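You operate a simulated robot arm through the tools that you are given. There is no shell and no other tool.

You run a simulated robot arm. Do the job below in one go: nothing can be reset, and whatever is moved stays where it is left.

JOB
Set the tow ring to 700 MM, clamp it and pin it.
Fine: the loop pin is already drawn; draw the knob pin too while the clamp lever is still at TIGHT, never with it slack, then turn the lever to FREE. The ring is a stiff fit and stays where it is let go: slide it till its red pointer meets the mark. Lever back to TIGHT, then both pins fully home. Keep fingers out of the channel.

Only the result counts: the job must be done as asked and must still hold three seconds after the hand-in. Knocking over, shifting, dropping, spilling or breaking anything else fails it.

ROBOT AND FRAMES
A 6-joint arm with a two-finger parallel gripper, fixed in place. Base frame: the origin is on the floor under the middle of its stand, x ahead of it, y to its left, z up. Lengths are in m, angles in degrees, forces in N, time in s.
With the tool pointing down near the work surface it reaches from about 0.24 to 0.64 m from the base axis. Its first joint turns from -115.0 to 115.0 degrees. Payload 3.43 kg.
The tool frame sits at the grasp point between the pads (the TCP): z along the fingers, y along the line on which they close. The tips reach 0.034 m beyond it. The gripper opens to 0.128 m. The fingers are 0.024 m wide and 0.012 m thick; the gripper's body (0.048 by 0.13 m) begins 0.096 m behind the TCP.
Orientation is told as [roll, pitch, yaw] about the base's x, y, z axes, in that order, counted from this pose: with the fingers straight down and closing along the base's y, the tool's x points along the base's -x, its y along +y and its z along -z.

CONTROLS
- The arm moves only by the tool servo_tool. Its argument "rows" is a list of rows, each an object of numbers (a shift or turn left out is 0, a gripper value left out holds the last): "x", "y", "z": the shift along the tool's x, y, z in mm; "rx", "ry", "rz": the turn, a rotation vector about the tool's x, y, z in degrees; "claw": the opening, from 0 (shut) to 1 (fully open). In form: [{"x": .., "y": .., "z": .., "rx": .., "ry": .., "rz": .., "claw": ..}, ...]. A call has 1 to 20 rows; each row shifts and turns the commanded pose from where the row before left it, along the tool's axes as they then stand. A row lasts 0.2 s, in which the tool goes at most 0.05 m and 8.6 degrees; a call with a longer step from one row to the next is refused whole, and so is a gripper value outside its range. A pose out of reach is approached as far as the arm can. The call stops where the force on the tool passes 70 N (or 10 N more than at its start, if that is more) or the arm is blocked; 0.2 s more then pass. Each finger travels about 0.153 m/s and halts on what it meets, pressing with about 42 N; the grip force reading is that of the motor and also rises with nothing between the fingers. The clock runs only during rows and for 0.2 s after the last one: add rows that do not move to give the fingers time. It gives the time, the measured TCP pose, the force on the tool (base axes), the opening and the grip force at its end, in the units of the frame above (readings bear some noise), with the torque about the TCP (base axes, N m) and any sound that the robot's microphone picked up, and new pictures: "views" is both (left out), scene, wrist or none.
- Cameras (640 x 400 px; columns grow to the right, rows downward): "scene" is fixed at [0.2198, 0.5007, 1.3605]; the picture's right is [-0.78, -0.63, 0.00], its down [-0.44, 0.55, -0.71] and it looks along [0.45, -0.55, -0.70] (base axes); focal length 282 px, centre (320, 200). "wrist" rides on the gripper at [0.076, -0.011, -0.16] in the tool frame; the picture's right is [0.15, 0.99, 0.00], its down [-0.88, 0.13, -0.46] and it looks along [-0.45, 0.07, 0.89] (tool axes); focal length 234 px, centre (320, 200). There is no depth. A picture from a camera that has moved, and an enlarged one, comes with that camera's place and axes in the base frame and with its lens.
- move_column(by): slides the trunk up (or, below 0, down) by that many m; the arm rides with it, the base frame stays. It gives what a move gives, with no picture.
- enlarge(camera, box): a new picture of the part [left, top, right, bottom] of that camera's present view, enlarged. No time passes.
- job_done(): hands the job in; it is judged then, once.

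Nothing tells you positions but the pictures and the camera data. Unless the task says otherwise, let go and move clear before handing in.

The tools are called as name(argument=value, ...) on one line, values as JSON. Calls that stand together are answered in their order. servo_tool: Moves the arm, as the interface text tells. Its arguments: {"type":"object","properties":{"rows":{"type":"array"},"views":{"type":"string","enum":["both","scene","wrist","none"]}},"required":["rows"]} The other tools are called the same way: move_column (by) moves the trunk up or down; enlarge (camera, box) takes an enlarged picture of a part of a camera's view; job_done () hands the job in.

At the start:

```text
clock: 0.0
tcp_pos: [0.4039, 0.1819, 1.1365]
tool_rot: [0.0, 0.0, 0.1]
wrist_force: [0.5, 0.2, 0.4]
torque: [0.0, 0.01, -0.01]
finger_gap: 0.1279
grasp_force: 0.0
trunk travel left (down, up): [-0.7, 0.29]
```

scene: 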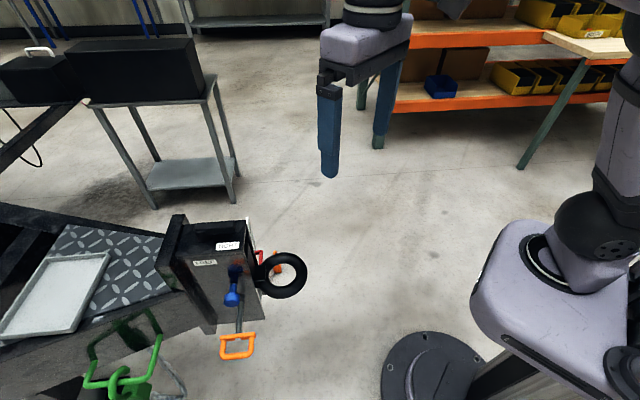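
wrist: 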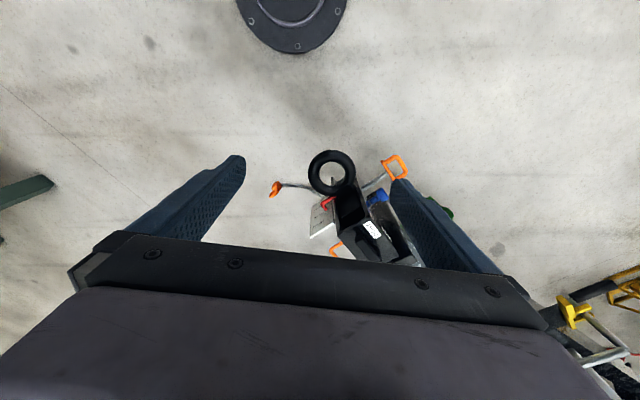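

I see a trailer-like tow hitch at lower left in the scene with a black ring, a blue lever, and orange handles. I'll enlarge the pictures to understand the details first.

enlarge(camera="scene", box=[140, 190, 340, 400])

enlarge(camera="wrist", box=[240, 130, 460, 270])

```text
1.90 times, centred on (240, 295) of scene
camera zoom: at [0.2198, 0.5007, 1.3605], right [-0.78, -0.63, 0.0], down [-0.44, 0.55, -0.71], along [0.45, -0.55, -0.7], focal length 537 px, centre (472, 19)
```

zoom: 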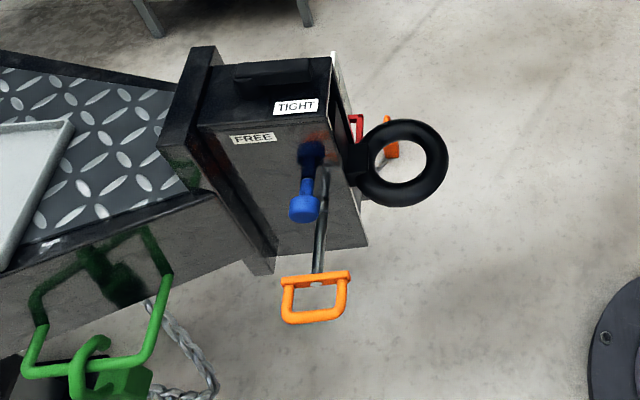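

```text
2.86 times, centred on (350, 200) of wrist
camera zoom: at [0.328, 0.1712, 1.2961], right [-0.15, 0.99, 0.0], down [0.88, 0.13, 0.46], along [0.45, 0.07, -0.89], focal length 669 px, centre (234, 200)
```

zoom: 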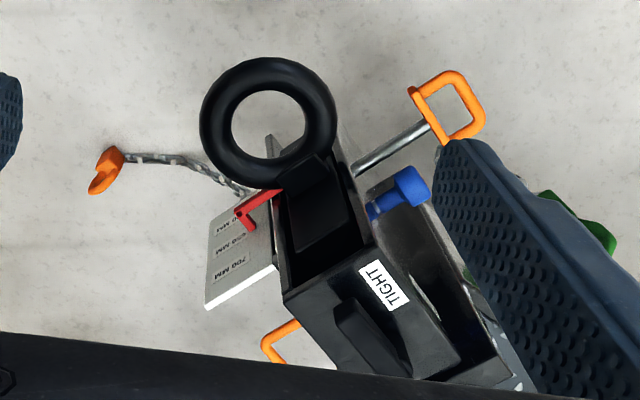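

The ring is at roughly [0.57, 0.25, 0.63], with the box behind it. I'll lower the trunk a bit and take another look.

move_column(by=-0.2)

servo_tool(rows=[{"claw": 0.0}, {"claw": 0.0}, {"claw": 0.0}])

```text
clock: 2.2
tcp_pos: [0.4039, 0.1811, 0.9374]
tool_rot: [0.0, 0.0, 0.0]
wrist_force: [0.5, -0.5, -0.3]
torque: [-0.01, 0.0, -0.05]
finger_gap: 0.128
grasp_force: 0.0
trunk travel left (down, up): [-0.5, 0.49]
```

```text
clock: 3.0
tcp_pos: [0.4048, 0.1819, 0.9371]
tool_rot: [0.0, 0.0, -0.1]
wrist_force: [0.5, 0.0, 1.1]
torque: [-0.01, -0.01, 0.01]
finger_gap: 0.0
grasp_force: 32.7
trunk travel left (down, up): [-0.5, 0.49]
camera wrist: at [0.328, 0.1712, 1.0961], right [-0.15, 0.99, 0.0], down [0.88, 0.13, 0.46], along [0.45, 0.07, -0.89], focal length 234 px, centre (320, 200)
```

scene: 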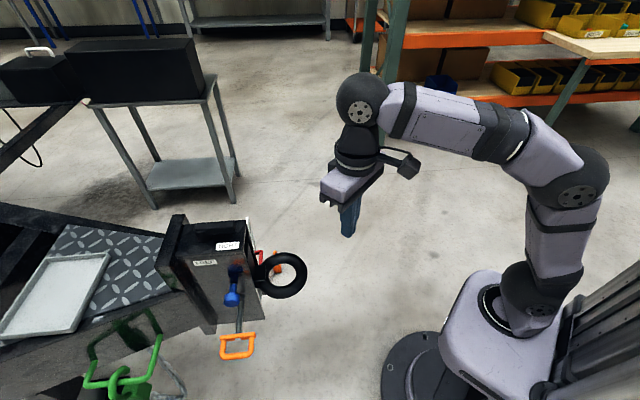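
wrist: 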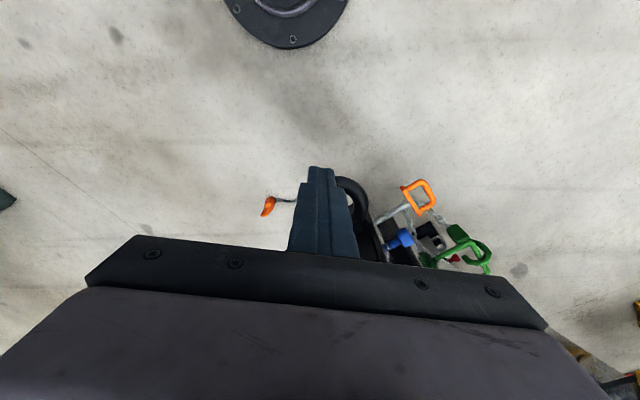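

The closed fingers block the wrist view, so I'll reopen them and pitch the tool to look more horizontally at the hitch.

servo_tool(rows=[{"ry": -8, "x": 20, "claw": 1.0}, {"ry": -8, "x": 20}, {"ry": -8, "x": 20}, {"ry": -8}, {}, {}])

```text
clock: 4.4
tcp_pos: [0.3505, 0.1886, 0.9294]
tool_rot: [-0.1, -32.0, 0.0]
wrist_force: [0.7, 0.0, -1.0]
torque: [0.02, -0.02, 0.01]
finger_gap: 0.1281
grasp_force: 0.0
out of reach, approached as far as the arm can: row 4
trunk travel left (down, up): [-0.5, 0.49]
camera wrist: at [0.2017, 0.1788, 1.0242], right [-0.12, 0.99, -0.08], down [0.51, 0.13, 0.85], along [0.85, 0.07, -0.52], focal length 234 px, centre (320, 200)
```

scene: 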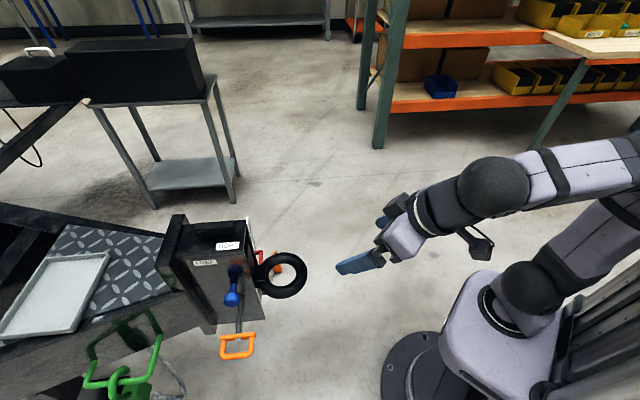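
wrist: 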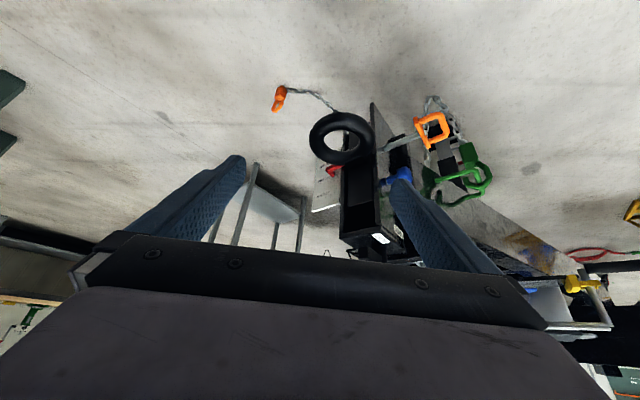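

enlarge(camera="wrist", box=[260, 70, 500, 270])

```text
2.00 times, centred on (380, 170) of wrist
camera zoom: at [0.2017, 0.1788, 1.0242], right [-0.12, 0.99, -0.08], down [0.51, 0.13, 0.85], along [0.85, 0.07, -0.52], focal length 468 px, centre (200, 260)
```

zoom: 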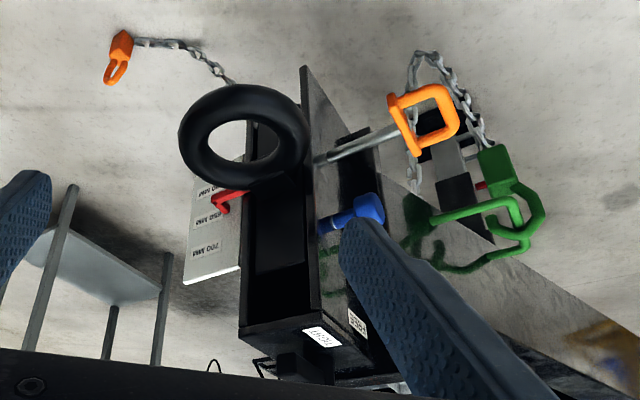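

The wrist picture is upside-down in this pose, and the 700 MM mark looks like the top mark on the plate. I'll move to the -y side to see the scale and the other pin.

servo_tool(rows=[{"y": -50}, {"y": -50}, {"y": -50}, {"y": -50}, {"y": -40}, {"rx": -4.24, "rz": -6.8}, {"rx": -4.24, "rz": -6.8}, {"rx": -4.24, "rz": -6.8}, {"rx": -4.24, "rz": -6.8}, {"rx": -4.24, "rz": -6.8}], views="none")

move_column(by=-0.12)

servo_tool(rows=[{}], views="both")

enlarge(camera="wrist", box=[220, 20, 440, 240])

```text
clock: 6.6
tcp_pos: [0.4346, -0.0039, 0.9434]
tool_rot: [0.0, -32.0, 40.2]
wrist_force: [-0.2, 0.2, -0.3]
torque: [-0.01, -0.02, -0.03]
finger_gap: 0.1281
grasp_force: 0.0
out of reach, approached as far as the arm can: row 1, 2, 3, 4
trunk travel left (down, up): [-0.5, 0.49]
```

```text
clock: 8.1
tcp_pos: [0.4344, -0.0025, 0.8221]
tool_rot: [0.1, -31.9, 40.1]
wrist_force: [0.1, -0.4, 0.1]
torque: [0.02, -0.01, 0.01]
finger_gap: 0.1279
grasp_force: 0.0
trunk travel left (down, up): [-0.38, 0.61]
```

```text
clock: 8.5
tcp_pos: [0.4344, -0.003, 0.8227]
tool_rot: [0.0, -32.0, 40.1]
wrist_force: [-0.4, 0.1, 0.5]
torque: [-0.03, -0.01, -0.02]
finger_gap: 0.1281
grasp_force: 0.1
trunk travel left (down, up): [-0.38, 0.61]
camera wrist: at [0.328, -0.1064, 0.9172], right [-0.73, 0.68, -0.08], down [0.3, 0.43, 0.85], along [0.61, 0.6, -0.52], focal length 234 px, centre (320, 200)
```

scene: 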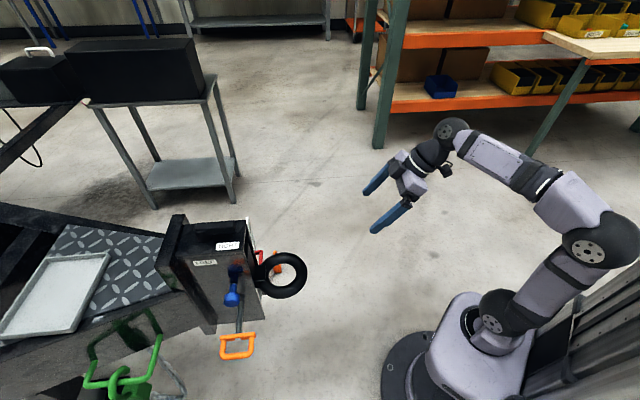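
wrist: 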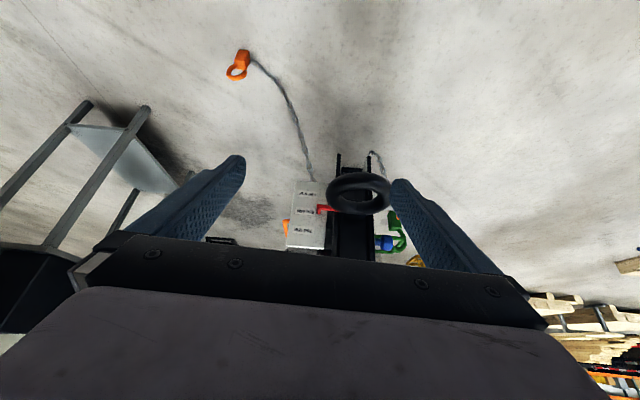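

```text
1.82 times, centred on (330, 130) of wrist
camera zoom: at [0.328, -0.1064, 0.9172], right [-0.73, 0.68, -0.08], down [0.3, 0.43, 0.85], along [0.61, 0.6, -0.52], focal length 426 px, centre (302, 327)
```

zoom: 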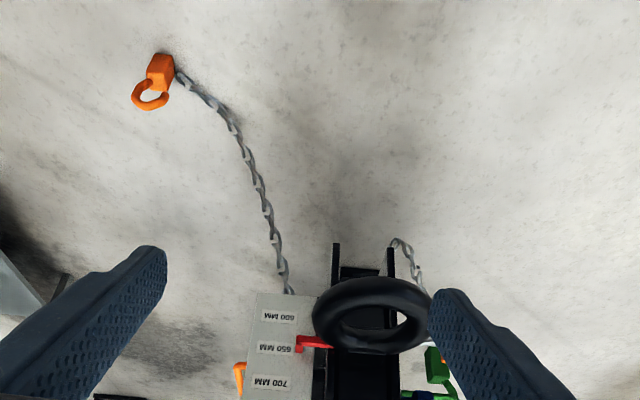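

The chain and orange hook lie on the floor, and an orange handle sits behind the scale plate on the right side. I'll go further around to view that side.

servo_tool(rows=[{"y": -46}, {"y": -46}, {"y": -46}, {"y": -46}, {"rx": -4.24, "rz": -6.8}, {"rx": -4.24, "rz": -6.8}, {"rx": -4.24, "rz": -6.8}, {"rx": -4.24, "rz": -6.8}, {"rx": -4.24, "rz": -6.8}, {"rx": -4.24, "rz": -6.8}, {}], views="both")

enlarge(camera="wrist", box=[220, 100, 420, 260])

```text
clock: 10.9
tcp_pos: [0.5144, -0.1149, 0.7867]
tool_rot: [-0.4, -31.9, 88.3]
wrist_force: [-0.2, -0.4, 0.8]
torque: [0.03, 0.01, 0.03]
finger_gap: 0.1279
grasp_force: 0.1
out of reach, approached as far as the arm can: row 7, 8, 9, 10
trunk travel left (down, up): [-0.38, 0.61]
camera wrist: at [0.5206, -0.2639, 0.8804], right [-0.99, -0.09, -0.08], down [-0.12, 0.51, 0.85], along [-0.04, 0.85, -0.52], focal length 234 px, centre (320, 200)
```

scene: 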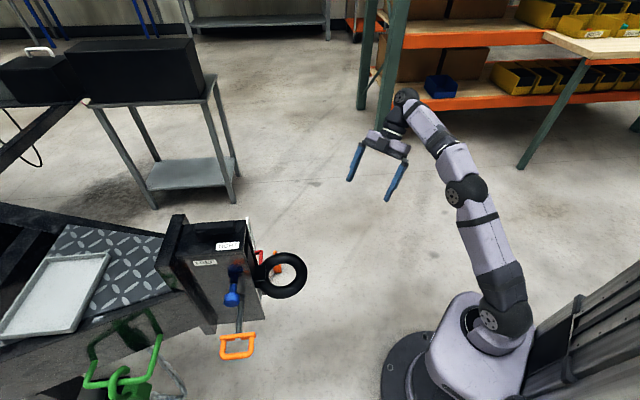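
wrist: 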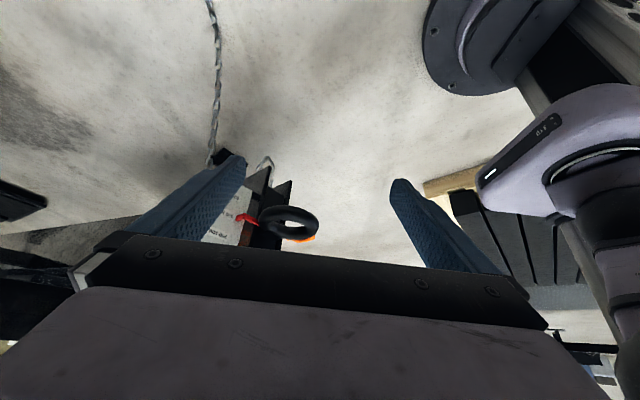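

```text
2.50 times, centred on (320, 180) of wrist
camera zoom: at [0.5206, -0.2639, 0.8804], right [-0.99, -0.09, -0.08], down [-0.12, 0.51, 0.85], along [-0.04, 0.85, -0.52], focal length 585 px, centre (320, 250)
```

zoom: 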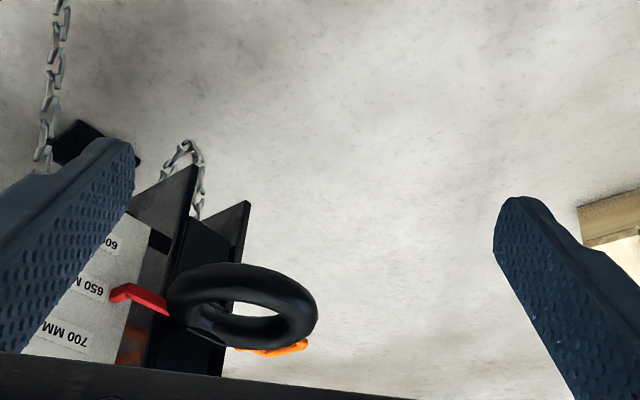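

servo_tool(rows=[{"rx": 4.24, "rz": 6.8}, {"rx": 4.24, "rz": 6.8}, {"rx": 4.24, "rz": 6.8}, {"ry": -8}, {"ry": -4}, {}], views="wrist")

enlarge(camera="wrist", box=[220, 80, 420, 260])

```text
clock: 12.3
tcp_pos: [0.5161, -0.1162, 0.7859]
tool_rot: [-0.1, -44.0, 64.1]
wrist_force: [0.4, -0.3, 0.3]
torque: [-0.02, 0.02, 0.01]
finger_gap: 0.1281
grasp_force: 0.0
trunk travel left (down, up): [-0.38, 0.61]
camera wrist: at [0.4523, -0.269, 0.847], right [-0.94, 0.34, -0.1], down [0.02, 0.34, 0.94], along [0.35, 0.88, -0.33], focal length 234 px, centre (320, 200)
```

wrist: 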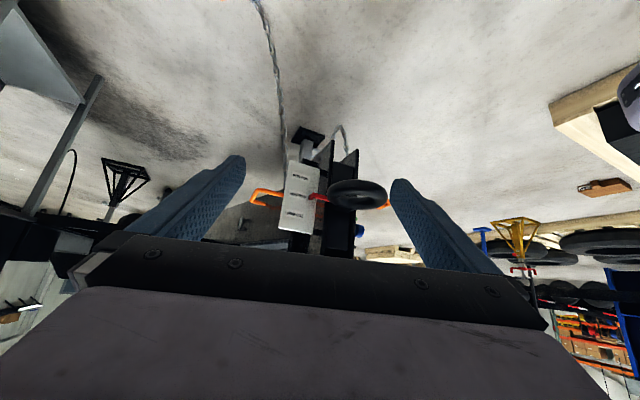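

```text
2.22 times, centred on (320, 170) of wrist
camera zoom: at [0.4523, -0.269, 0.847], right [-0.94, 0.34, -0.1], down [0.02, 0.34, 0.94], along [0.35, 0.88, -0.33], focal length 520 px, centre (320, 267)
```

zoom: 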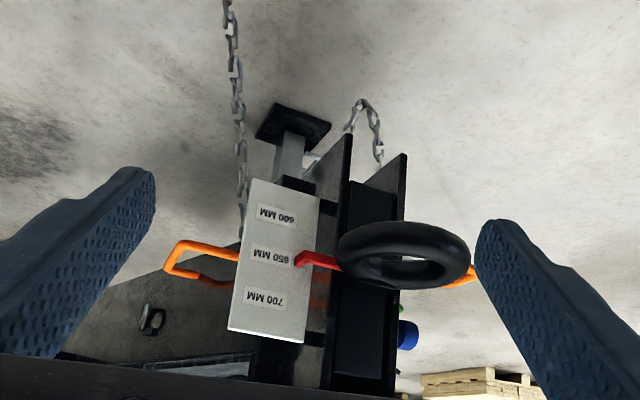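

The 700 MM mark is the upper one and the pointer sits near 650. Box top is about z=0.84. Next I'll swing around at a safe height to look at the left side, where the blue knob and loop handle are.

move_column(by=0.12)

servo_tool(rows=[{"x": -30.4, "y": 12.1, "z": 29.4, "rx": 5.56, "rz": 5.75}, {"x": -27.7, "y": 21.3, "z": 26.8, "rx": 5.56, "rz": 5.75}, {"x": -23.5, "y": 29.4, "z": 22.7, "rx": 5.56, "rz": 5.75}, {"x": -18.1, "y": 36, "z": 17.5, "rx": 5.56, "rz": 5.75}, {"x": -11.9, "y": 40.8, "z": 11.5, "rx": 5.56, "rz": 5.75}, {"x": -5, "y": 43.5, "z": 4.8, "rx": 5.56, "rz": 5.75}, {"x": 2.2, "y": 43.9, "z": -2.2, "rx": 5.56, "rz": 5.75}, {"x": 9.3, "y": 42.1, "z": -9, "rx": 5.56, "rz": 5.75}, {"x": 15.8, "y": 38.1, "z": -15.3, "rx": 5.56, "rz": 5.75}, {"x": 21.6, "y": 32.2, "z": -20.9, "rx": 5.56, "rz": 5.75}, {"x": 26.2, "y": 24.6, "z": -25.4, "rx": 5.56, "rz": 5.75}, {"x": 29.5, "y": 15.8, "z": -28.5, "rx": 5.56, "rz": 5.75}, {"x": 31.3, "y": 6.1, "z": -30.3, "rx": 5.56, "rz": 5.75}, {}], views="both")

enlarge(camera="wrist", box=[200, 40, 440, 260])

```text
clock: 13.8
tcp_pos: [0.5161, -0.1163, 0.9061]
tool_rot: [-0.1, -44.0, 64.1]
wrist_force: [-0.6, -0.4, 0.6]
torque: [-0.02, 0.0, 0.01]
finger_gap: 0.128
grasp_force: 0.0
trunk travel left (down, up): [-0.5, 0.49]
```

```text
clock: 16.8
tcp_pos: [0.3285, 0.3925, 0.9039]
tool_rot: [-0.1, -44.0, -39.9]
wrist_force: [0.1, 0.1, 0.0]
torque: [-0.02, -0.01, -0.03]
finger_gap: 0.1279
grasp_force: 0.1
trunk travel left (down, up): [-0.5, 0.49]
camera wrist: at [0.1942, 0.4919, 0.966], right [0.55, 0.83, -0.1], down [0.33, -0.1, 0.94], along [0.77, -0.56, -0.32], focal length 234 px, centre (320, 200)
```

scene: 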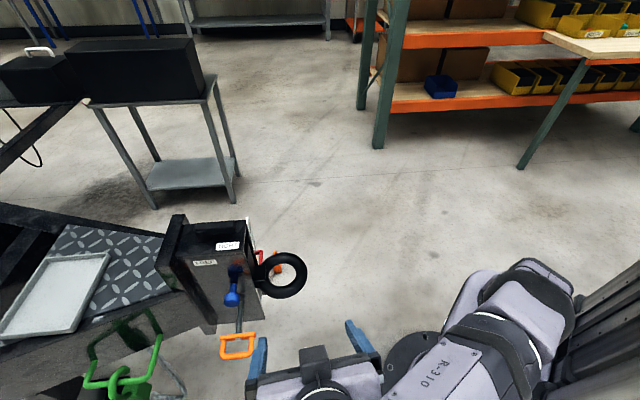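
wrist: 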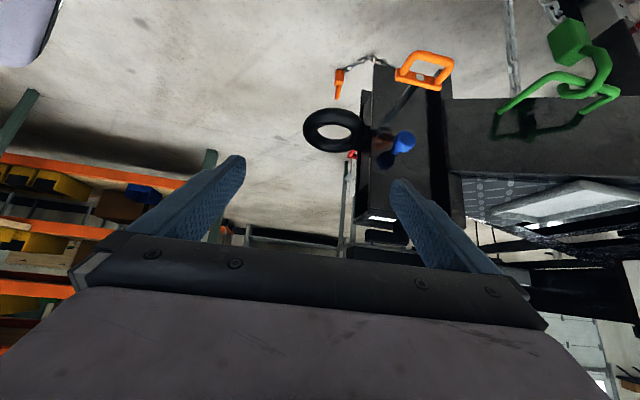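

```text
1.82 times, centred on (320, 150) of wrist
camera zoom: at [0.1942, 0.4919, 0.966], right [0.55, 0.83, -0.1], down [0.33, -0.1, 0.94], along [0.77, -0.56, -0.32], focal length 426 px, centre (320, 291)
```

zoom: 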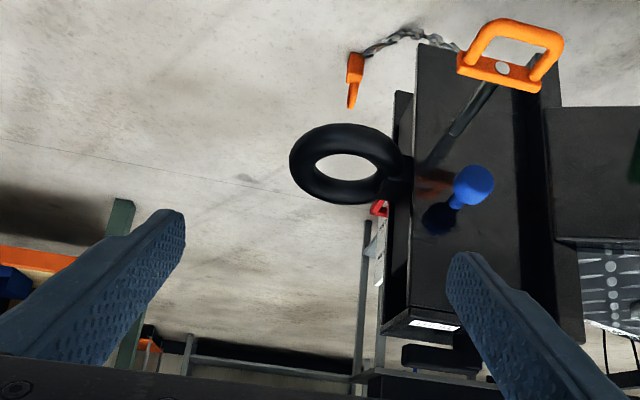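

The blue knob with a short shank sits on the left face, and the loop handle with its long rod is the drawn pin. I still need to identify the clamp lever, so I'll look from above, aligned with the box.

move_column(by=0.25)

servo_tool(rows=[{"ry": 8}, {"ry": 8}, {"ry": 8}, {"ry": 8}, {"ry": 8}, {"ry": 4}, {"x": -24.7, "y": -8, "rz": -8}, {"x": -23.4, "y": -11.4, "rz": -8}, {"x": -21.6, "y": -14.5, "rz": -8}, {"x": -19.4, "y": -17.3, "rz": -8}, {"x": -16.8, "y": -19.9, "rz": -8}, {"x": -13.8, "y": -22, "rz": -8}, {"x": -10.6, "y": -23.7, "rz": -8}, {"x": -7.2, "y": -24.9, "rz": -8}, {"x": -3.6, "y": -25.7, "rz": -8}, {"y": -26, "rz": -8}, {"x": 3.5, "y": -25.8, "rz": -8}, {}], views="wrist")

enlarge(camera="wrist", box=[200, 80, 440, 260])

```text
clock: 19.4
tcp_pos: [0.3295, 0.3925, 1.1553]
tool_rot: [-0.2, -44.1, -39.9]
wrist_force: [0.0, -0.1, 0.6]
torque: [-0.02, 0.02, 0.02]
finger_gap: 0.1279
grasp_force: 0.1
trunk travel left (down, up): [-0.75, 0.24]
```

```text
clock: 23.1
tcp_pos: [0.4825, 0.1519, 1.1563]
tool_rot: [-0.1, 0.1, 48.1]
wrist_force: [-0.4, 0.4, 0.2]
torque: [0.0, 0.0, -0.01]
finger_gap: 0.1279
grasp_force: 0.0
trunk travel left (down, up): [-0.75, 0.24]
camera wrist: at [0.4393, 0.0881, 1.3149], right [-0.83, 0.55, 0.0], down [0.49, 0.74, 0.45], along [0.25, 0.38, -0.89], focal length 234 px, centre (320, 200)
```

wrist: 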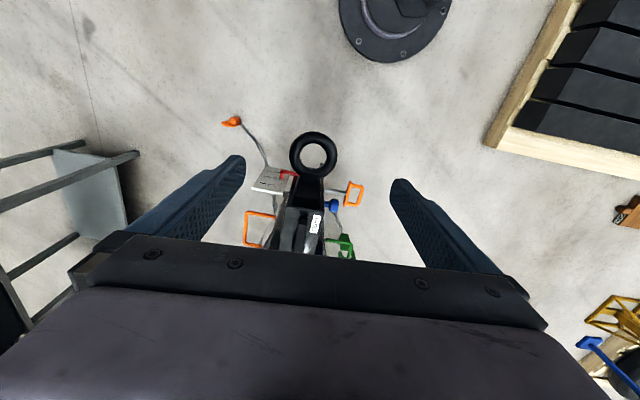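

```text
2.22 times, centred on (320, 170) of wrist
camera zoom: at [0.4393, 0.0881, 1.3149], right [-0.83, 0.55, 0.0], down [0.49, 0.74, 0.45], along [0.25, 0.38, -0.89], focal length 520 px, centre (320, 267)
```

zoom: 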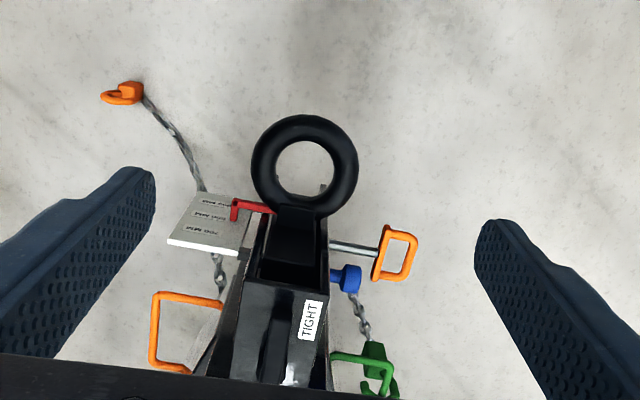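

Now I see the box aligned: the orange U at right and green U at left look like chain brackets. I'll move forward over the box to see the top with the TIGHT label and the black bar.

servo_tool(rows=[{"x": -40}, {"x": -40}, {"x": -30}, {}], views="wrist")

enlarge(camera="wrist", box=[240, 80, 400, 220])

enlarge(camera="scene", box=[150, 200, 320, 370])

```text
clock: 24.1
tcp_pos: [0.5236, 0.2136, 1.1407]
tool_rot: [-0.1, 0.1, 48.1]
wrist_force: [-0.8, 1.1, -0.2]
torque: [0.0, -0.04, 0.0]
finger_gap: 0.1281
grasp_force: 0.0
out of reach, approached as far as the arm can: row 2, 3
trunk travel left (down, up): [-0.75, 0.24]
camera wrist: at [0.4808, 0.1511, 1.3001], right [-0.83, 0.55, 0.0], down [0.49, 0.74, 0.46], along [0.25, 0.38, -0.89], focal length 234 px, centre (320, 200)
```

wrist: 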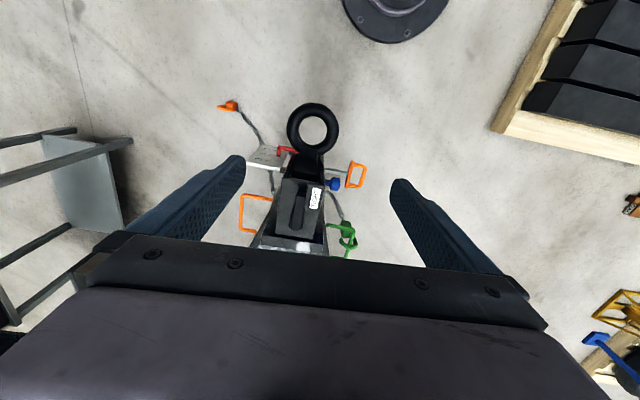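

```text
2.86 times, centred on (320, 150) of wrist
camera zoom: at [0.4808, 0.1511, 1.3001], right [-0.83, 0.55, 0.0], down [0.49, 0.74, 0.46], along [0.25, 0.38, -0.89], focal length 669 px, centre (320, 343)
```

zoom: 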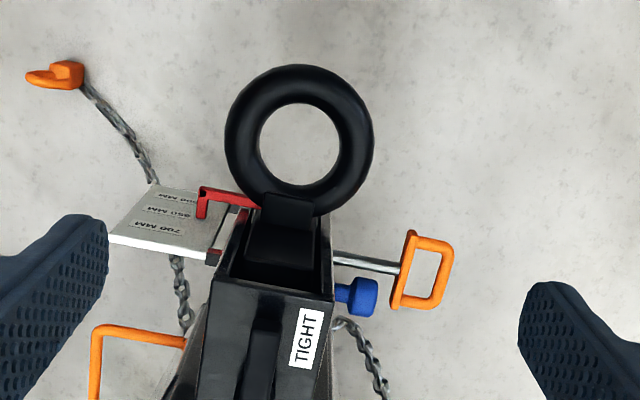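

```text
2.35 times, centred on (235, 285) of scene
camera zoom: at [0.2198, 0.5007, 1.3605], right [-0.78, -0.63, 0.0], down [-0.44, 0.55, -0.71], along [0.45, -0.55, -0.7], focal length 663 px, centre (520, 0)
```

zoom: 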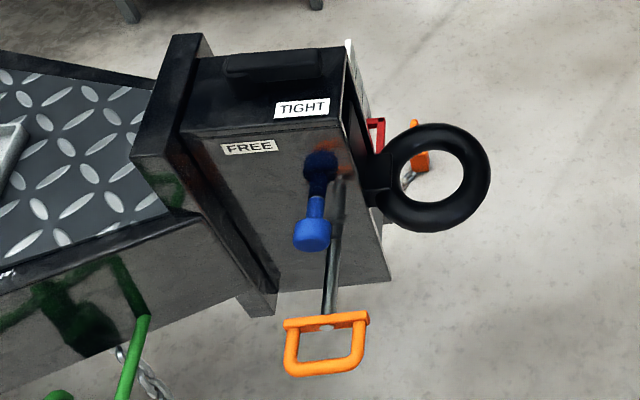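

servo_tool(rows=[{"ry": -8}, {"ry": -8}, {"ry": -4}, {}], views="none")

move_column(by=-0.14)

servo_tool(rows=[{}], views="wrist")

enlarge(camera="wrist", box=[220, 60, 420, 240])

```text
clock: 25.1
tcp_pos: [0.5247, 0.2149, 1.1395]
tool_rot: [-0.1, -20.0, 48.2]
wrist_force: [-0.1, -0.1, 0.3]
torque: [0.01, -0.01, 0.03]
finger_gap: 0.128
grasp_force: 0.1
trunk travel left (down, up): [-0.75, 0.24]
```

```text
clock: 26.8
tcp_pos: [0.5248, 0.2149, 1.0016]
tool_rot: [-0.1, -20.1, 48.3]
wrist_force: [-0.2, 0.2, 0.0]
torque: [-0.01, 0.0, 0.0]
finger_gap: 0.1282
grasp_force: 0.0
trunk travel left (down, up): [-0.61, 0.38]
```

```text
clock: 27.2
tcp_pos: [0.5252, 0.2142, 1.0]
tool_rot: [-0.1, -19.9, 48.2]
wrist_force: [-0.9, -0.9, 1.2]
torque: [-0.02, -0.01, 0.0]
finger_gap: 0.1277
grasp_force: 0.1
trunk travel left (down, up): [-0.61, 0.38]
camera wrist: at [0.4489, 0.1146, 1.1239], right [-0.83, 0.56, -0.05], down [0.35, 0.59, 0.73], along [0.44, 0.59, -0.68], focal length 234 px, centre (320, 200)
```

wrist: 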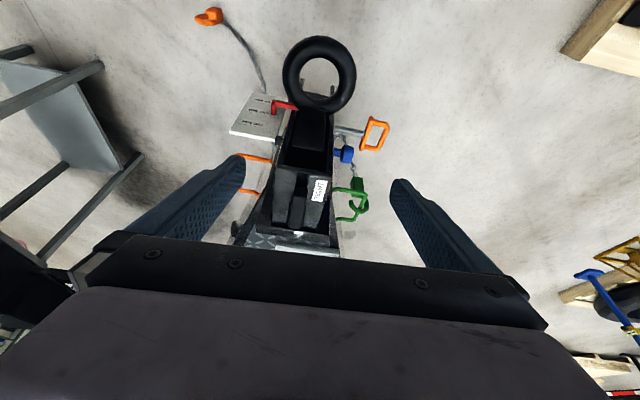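

```text
2.22 times, centred on (320, 150) of wrist
camera zoom: at [0.4489, 0.1146, 1.1239], right [-0.83, 0.56, -0.05], down [0.35, 0.59, 0.73], along [0.44, 0.59, -0.68], focal length 520 px, centre (320, 311)
```

zoom: 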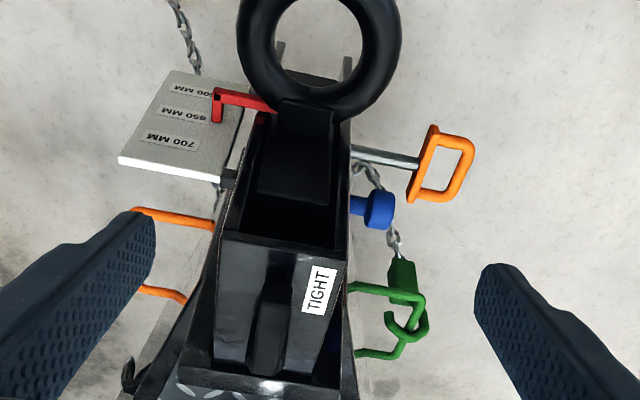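

enlarge(camera="wrist", box=[260, 140, 350, 240])

enlarge(camera="scene", box=[180, 205, 280, 270])

```text
4.00 times, centred on (305, 190) of wrist
camera zoom: at [0.4489, 0.1146, 1.1239], right [-0.83, 0.56, -0.05], down [0.35, 0.59, 0.73], along [0.44, 0.59, -0.68], focal length 937 px, centre (380, 240)
```

zoom: 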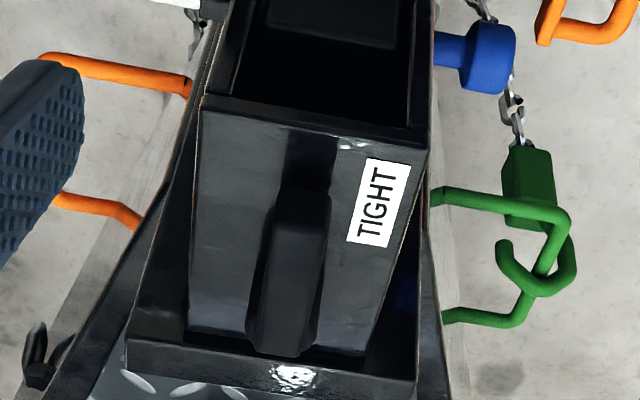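

```text
6.15 times, centred on (230, 238) of scene
camera zoom: at [0.2198, 0.5007, 1.3605], right [-0.78, -0.63, 0.0], down [-0.44, 0.55, -0.71], along [0.45, -0.55, -0.7], focal length 1735 px, centre (874, -31)
```

zoom: 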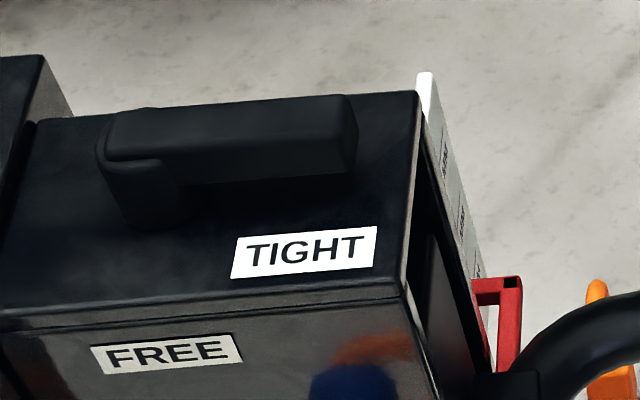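

The clamp lever is the black bar on top, on a vertical post at its rear. It points forward now (TIGHT), and FREE is toward the left face. The blue knob pin is at about [0.585, 0.388, 0.704], and the drawn loop pin's T-bar is at about [0.55, 0.425, 0.604]. I'll flip the tool 180° so the camera rides above it.

servo_tool(rows=[{"rz": 8.5}, {"rz": 8.5}, {"rz": 8.5}, {"rz": 8.5}, {"rz": 8.5}, {"rz": 8.5}, {"rz": 8.5}, {"rz": 8.5}, {"rz": 8.5}, {"rz": 8.5}, {"rz": 8.5}, {"rz": 8.5}, {"rz": 8.5}, {"rz": 8.5}, {"rz": 8.5}, {"rz": 8.5}, {"rz": 8.5}, {"rz": 8.5}, {"rz": 8.5}, {"rz": 8.5}], views="none")

servo_tool(rows=[{"rz": 8.5}, {"rz": 1.5}, {}], views="both")

```text
clock: 31.4
tcp_pos: [0.5245, 0.2164, 1.0017]
tool_rot: [3.7, 19.6, -121.5]
wrist_force: [0.7, -0.4, -0.3]
torque: [0.0, -0.01, 0.02]
finger_gap: 0.1282
grasp_force: 0.0
trunk travel left (down, up): [-0.61, 0.38]
```

```text
clock: 32.2
tcp_pos: [0.5248, 0.2148, 1.0017]
tool_rot: [0.1, 20.1, -131.9]
wrist_force: [-0.5, -0.3, 0.0]
torque: [0.0, 0.0, 0.0]
finger_gap: 0.1281
grasp_force: 0.2
trunk travel left (down, up): [-0.61, 0.38]
camera wrist: at [0.5272, 0.2356, 1.1756], right [0.83, -0.56, 0.05], down [-0.56, -0.82, 0.13], along [-0.03, -0.13, -0.99], focal length 234 px, centre (320, 200)
```

scene: 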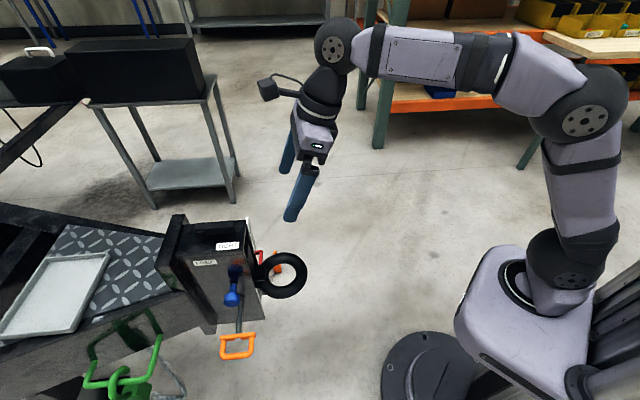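
wrist: 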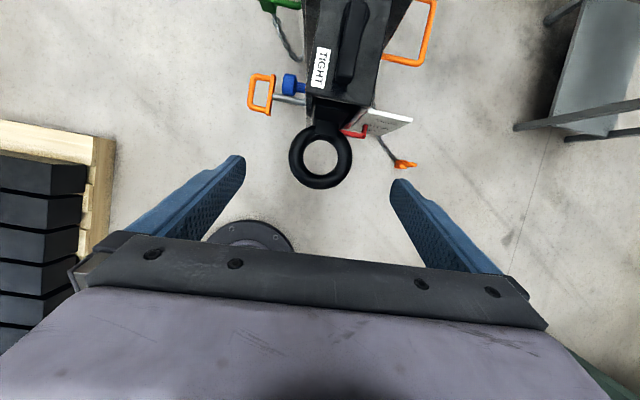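

enlarge(camera="wrist", box=[230, 0, 430, 125])

enlarge(camera="wrist", box=[280, 80, 420, 200])

```text
3.20 times, centred on (330, 62) of wrist
camera zoom: at [0.5272, 0.2356, 1.1756], right [0.83, -0.56, 0.05], down [-0.56, -0.82, 0.13], along [-0.03, -0.13, -0.99], focal length 749 px, centre (288, 640)
```

zoom: 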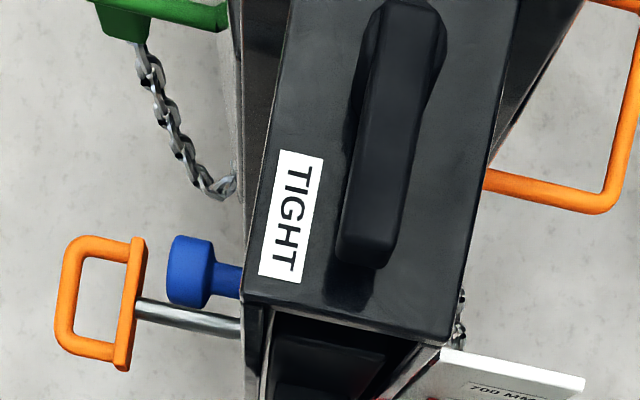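

```text
3.33 times, centred on (350, 140) of wrist
camera zoom: at [0.5272, 0.2356, 1.1756], right [0.83, -0.56, 0.05], down [-0.56, -0.82, 0.13], along [-0.03, -0.13, -0.99], focal length 781 px, centre (220, 400)
```

zoom: 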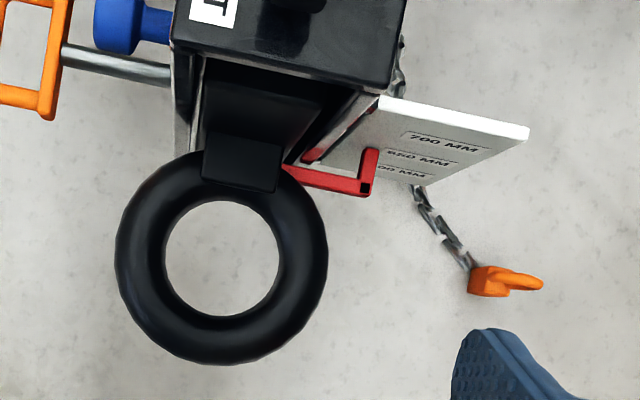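

This view gives a good fit: the box yaw is 45°, the front edge centre is about [0.614, 0.290], and the knob pin axis points along [-0.707, 0.707]. I'll grip the knob with a horizontal approach along +x and vertical closing, so I'm reorienting up here first.

servo_tool(rows=[{"rz": -8.2}, {"rz": -8.2}, {"rz": -8.2}, {"rz": -8.2}, {"rz": -8.2}, {"rz": -8.2}, {"rz": -8.2}, {"rz": -8.2}, {"rz": -8.2}, {"rz": -8.2}, {"rz": -8}, {"rx": -8}, {"rx": -8}, {"rx": -8}, {"rx": -8}, {"rx": -8}, {"rx": -8}, {"rx": -8}, {"rx": -8}, {"rx": -6}], views="none")

servo_tool(rows=[{"ry": -8}, {"ry": -8}, {"ry": -8}, {"ry": -8}, {"ry": -8}, {"ry": -8}, {}], views="both")

```text
clock: 36.4
tcp_pos: [0.5254, 0.2143, 1.0014]
tool_rot: [90.2, -0.2, -41.9]
wrist_force: [0.3, -0.4, 0.2]
torque: [0.02, 0.0, -0.02]
finger_gap: 0.128
grasp_force: 0.0
trunk travel left (down, up): [-0.61, 0.38]
```

```text
clock: 38.0
tcp_pos: [0.5513, 0.0109, 1.0407]
tool_rot: [89.6, -0.2, -83.1]
wrist_force: [-0.3, -0.5, 1.2]
torque: [0.03, 0.01, 0.04]
finger_gap: 0.1278
grasp_force: 0.0
out of reach, approached as far as the arm can: row 3, 4, 5, 6
trunk travel left (down, up): [-0.61, 0.38]
camera wrist: at [0.383, 0.0678, 1.0297], right [-0.01, 0.15, 0.99], down [-0.35, -0.93, 0.14], along [0.94, -0.34, 0.06], focal length 234 px, centre (320, 200)
```

scene: 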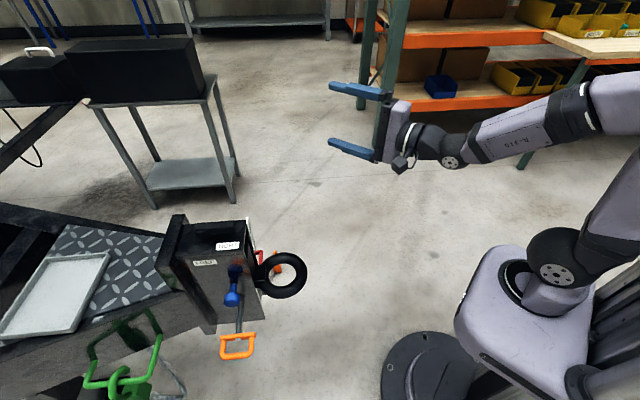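
wrist: 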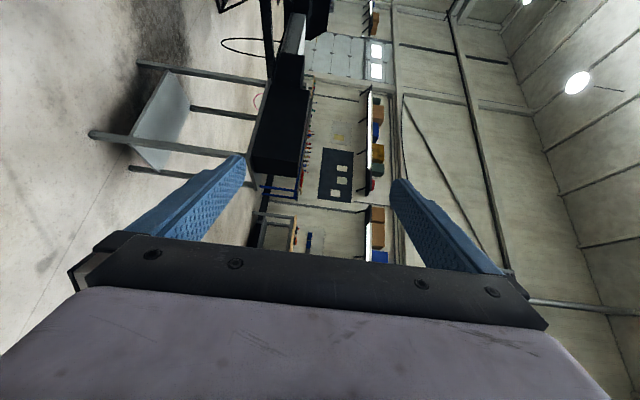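

The reorientation was limited by reach at that spot. I'll move over to the pin side at this safe height and recheck.

servo_tool(rows=[{"x": 48, "z": -7}, {"x": 48, "z": -7}, {"x": 48, "z": -7}, {"x": 48, "z": -7}, {"x": 48, "z": -7}, {"x": 48, "z": -7}, {"x": 48, "z": -7}, {"x": 40, "z": -7}, {"ry": -7}, {}], views="both")

```text
clock: 40.2
tcp_pos: [0.514, -0.0425, 1.0682]
tool_rot: [89.7, -0.3, -91.0]
wrist_force: [0.1, 1.2, 0.1]
torque: [0.0, 0.01, 0.03]
finger_gap: 0.1281
grasp_force: 0.1
out of reach, approached as far as the arm can: row 1, 2, 3, 4, 5, 6, 7, 8, 9
trunk travel left (down, up): [-0.61, 0.38]
camera wrist: at [0.3553, 0.0368, 1.0576], right [0.01, 0.15, 0.99], down [-0.47, -0.87, 0.13], along [0.88, -0.47, 0.06], focal length 234 px, centre (320, 200)
```

scene: 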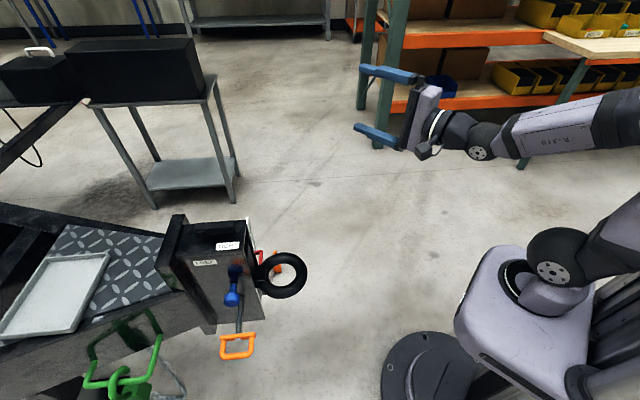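
wrist: 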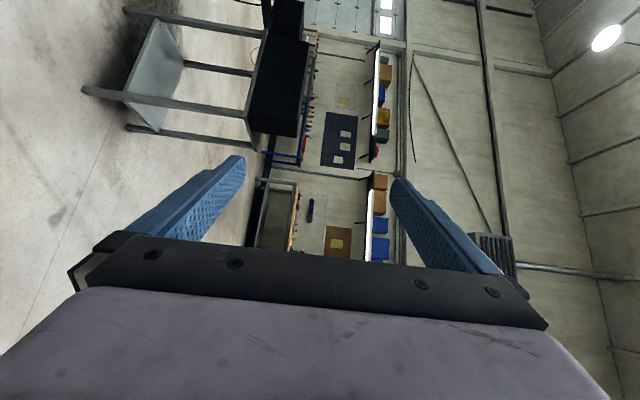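

The wrist got near a singularity with a horizontal tool at this trunk height. I'll go back to a downward tilt, flipped with the camera above, and use a front-above approach along the box axis.

servo_tool(rows=[{"rx": 8}, {"rx": 8}, {"rx": 8}, {"rx": 8}, {"rx": 8}, {"rx": 8}, {"rx": 8}, {"rz": 8.2}, {"rz": 8.2}, {"rz": 8.2}, {"rz": 8.2}, {"rz": 8.2}, {"rz": 8.2}, {"rz": 8.2}, {"rz": 8.2}, {"rz": 8.2}, {"rz": 8.2}, {"rz": 8}, {}], views="both")

```text
clock: 44.2
tcp_pos: [0.5355, -0.0215, 1.0631]
tool_rot: [-2.5, 49.6, -179.4]
wrist_force: [-0.7, 0.6, 0.1]
torque: [0.01, -0.01, 0.0]
finger_gap: 0.1281
grasp_force: 0.1
out of reach, approached as far as the arm can: row 1, 2, 3, 4, 5
trunk travel left (down, up): [-0.61, 0.38]
camera wrist: at [0.4619, -0.0179, 1.2242], right [0.14, -0.99, 0.08], down [-0.91, -0.16, -0.38], along [0.39, -0.02, -0.92], focal length 234 px, centre (320, 200)
```

scene: 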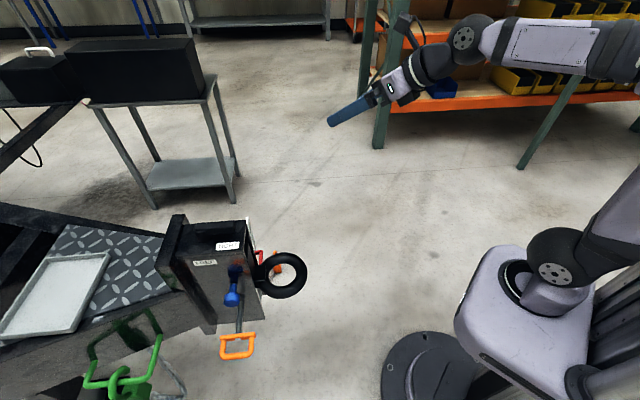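
wrist: 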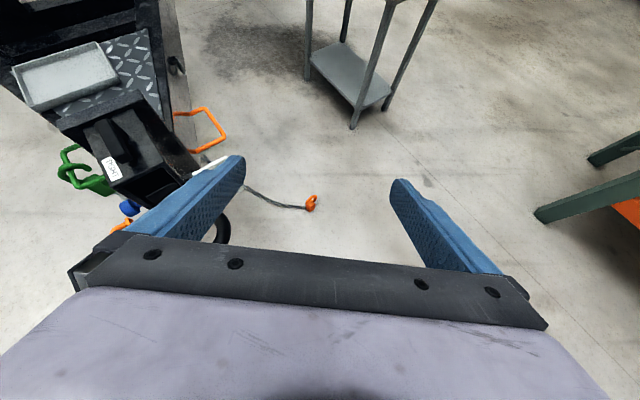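

servo_tool(rows=[{"x": -9, "y": -45, "z": -10.7, "rx": 5.75, "rz": -4.82}, {"x": -5.1, "y": -46.4, "z": -6.1, "rx": 5.75, "rz": -4.82}, {"x": -1.2, "y": -47.1, "z": -1.5, "rx": 5.75, "rz": -4.82}, {"x": 2.8, "y": -47, "z": 3.3, "rx": 5.75, "rz": -4.82}, {"x": 6.7, "y": -46, "z": 8, "rx": 5.75, "rz": -4.82}, {"x": 10.5, "y": -44.2, "z": 12.5, "rx": 5.75, "rz": -4.82}, {}], views="none")

move_column(by=-0.12)

servo_tool(rows=[{"claw": 0.45}, {}], views="both")

```text
clock: 45.8
tcp_pos: [0.4374, 0.2432, 1.0717]
tool_rot: [-2.1, 50.9, -133.7]
wrist_force: [-1.2, 0.8, 0.5]
torque: [-0.01, -0.04, 0.01]
finger_gap: 0.1279
grasp_force: 0.1
trunk travel left (down, up): [-0.61, 0.38]
```

```text
clock: 47.3
tcp_pos: [0.4377, 0.2433, 0.9508]
tool_rot: [-2.1, 50.9, -133.8]
wrist_force: [0.3, 0.5, 0.6]
torque: [-0.02, -0.01, 0.04]
finger_gap: 0.1278
grasp_force: 0.0
trunk travel left (down, up): [-0.49, 0.5]
```

```text
clock: 47.9
tcp_pos: [0.4364, 0.244, 0.9506]
tool_rot: [-2.2, 50.9, -134.0]
wrist_force: [0.3, 0.1, 0.4]
torque: [-0.02, -0.05, -0.01]
finger_gap: 0.0574
grasp_force: 0.1
trunk travel left (down, up): [-0.49, 0.5]
camera wrist: at [0.3816, 0.1935, 1.1107], right [0.8, -0.6, 0.09], down [-0.52, -0.75, -0.4], along [0.31, 0.27, -0.91], focal length 234 px, centre (320, 200)
```

scene: 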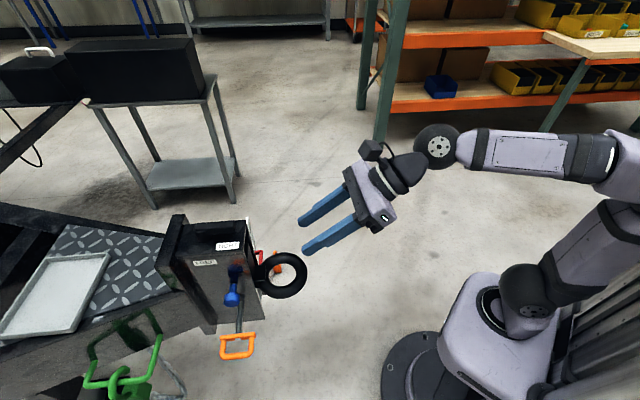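
wrist: 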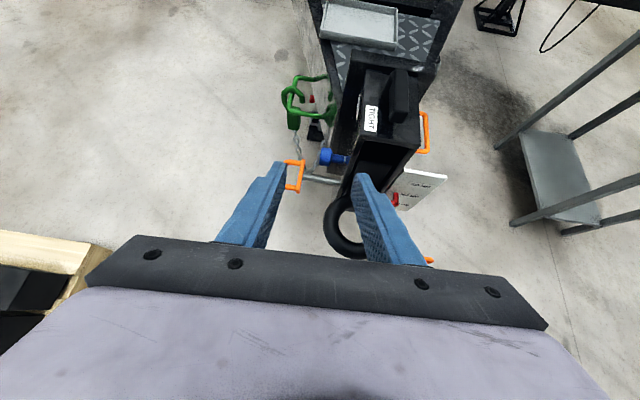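

servo_tool(rows=[{"rx": -3.0, "ry": 4.1, "rz": 0.6}, {}], views="wrist")

enlarge(camera="wrist", box=[280, 60, 440, 220])

```text
clock: 48.5
tcp_pos: [0.4373, 0.2452, 0.9514]
tool_rot: [-0.1, 55.1, -135.0]
wrist_force: [-1.1, -0.5, -0.3]
torque: [-0.02, -0.01, 0.01]
finger_gap: 0.0573
grasp_force: 0.0
trunk travel left (down, up): [-0.49, 0.5]
camera wrist: at [0.3685, 0.191, 1.1047], right [0.76, -0.64, 0.12], down [-0.53, -0.71, -0.46], along [0.38, 0.29, -0.88], focal length 234 px, centre (320, 200)
```

wrist: 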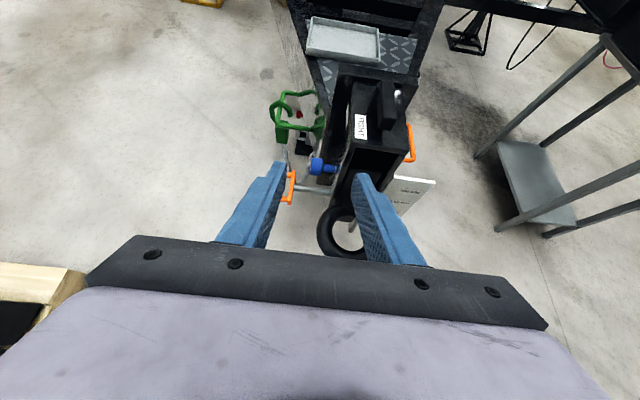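

```text
2.50 times, centred on (360, 140) of wrist
camera zoom: at [0.3685, 0.191, 1.1047], right [0.76, -0.64, 0.12], down [-0.53, -0.71, -0.46], along [0.38, 0.29, -0.88], focal length 585 px, centre (220, 350)
```

zoom: 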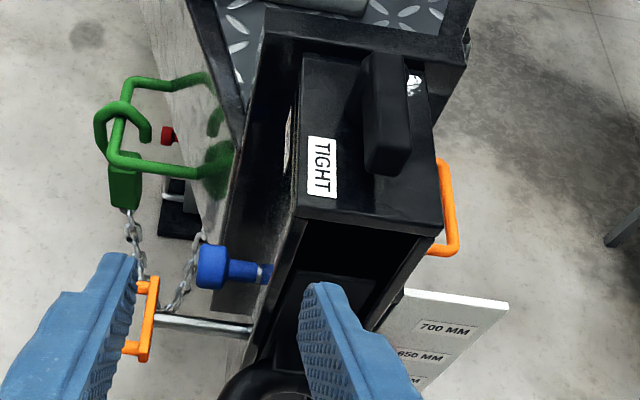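

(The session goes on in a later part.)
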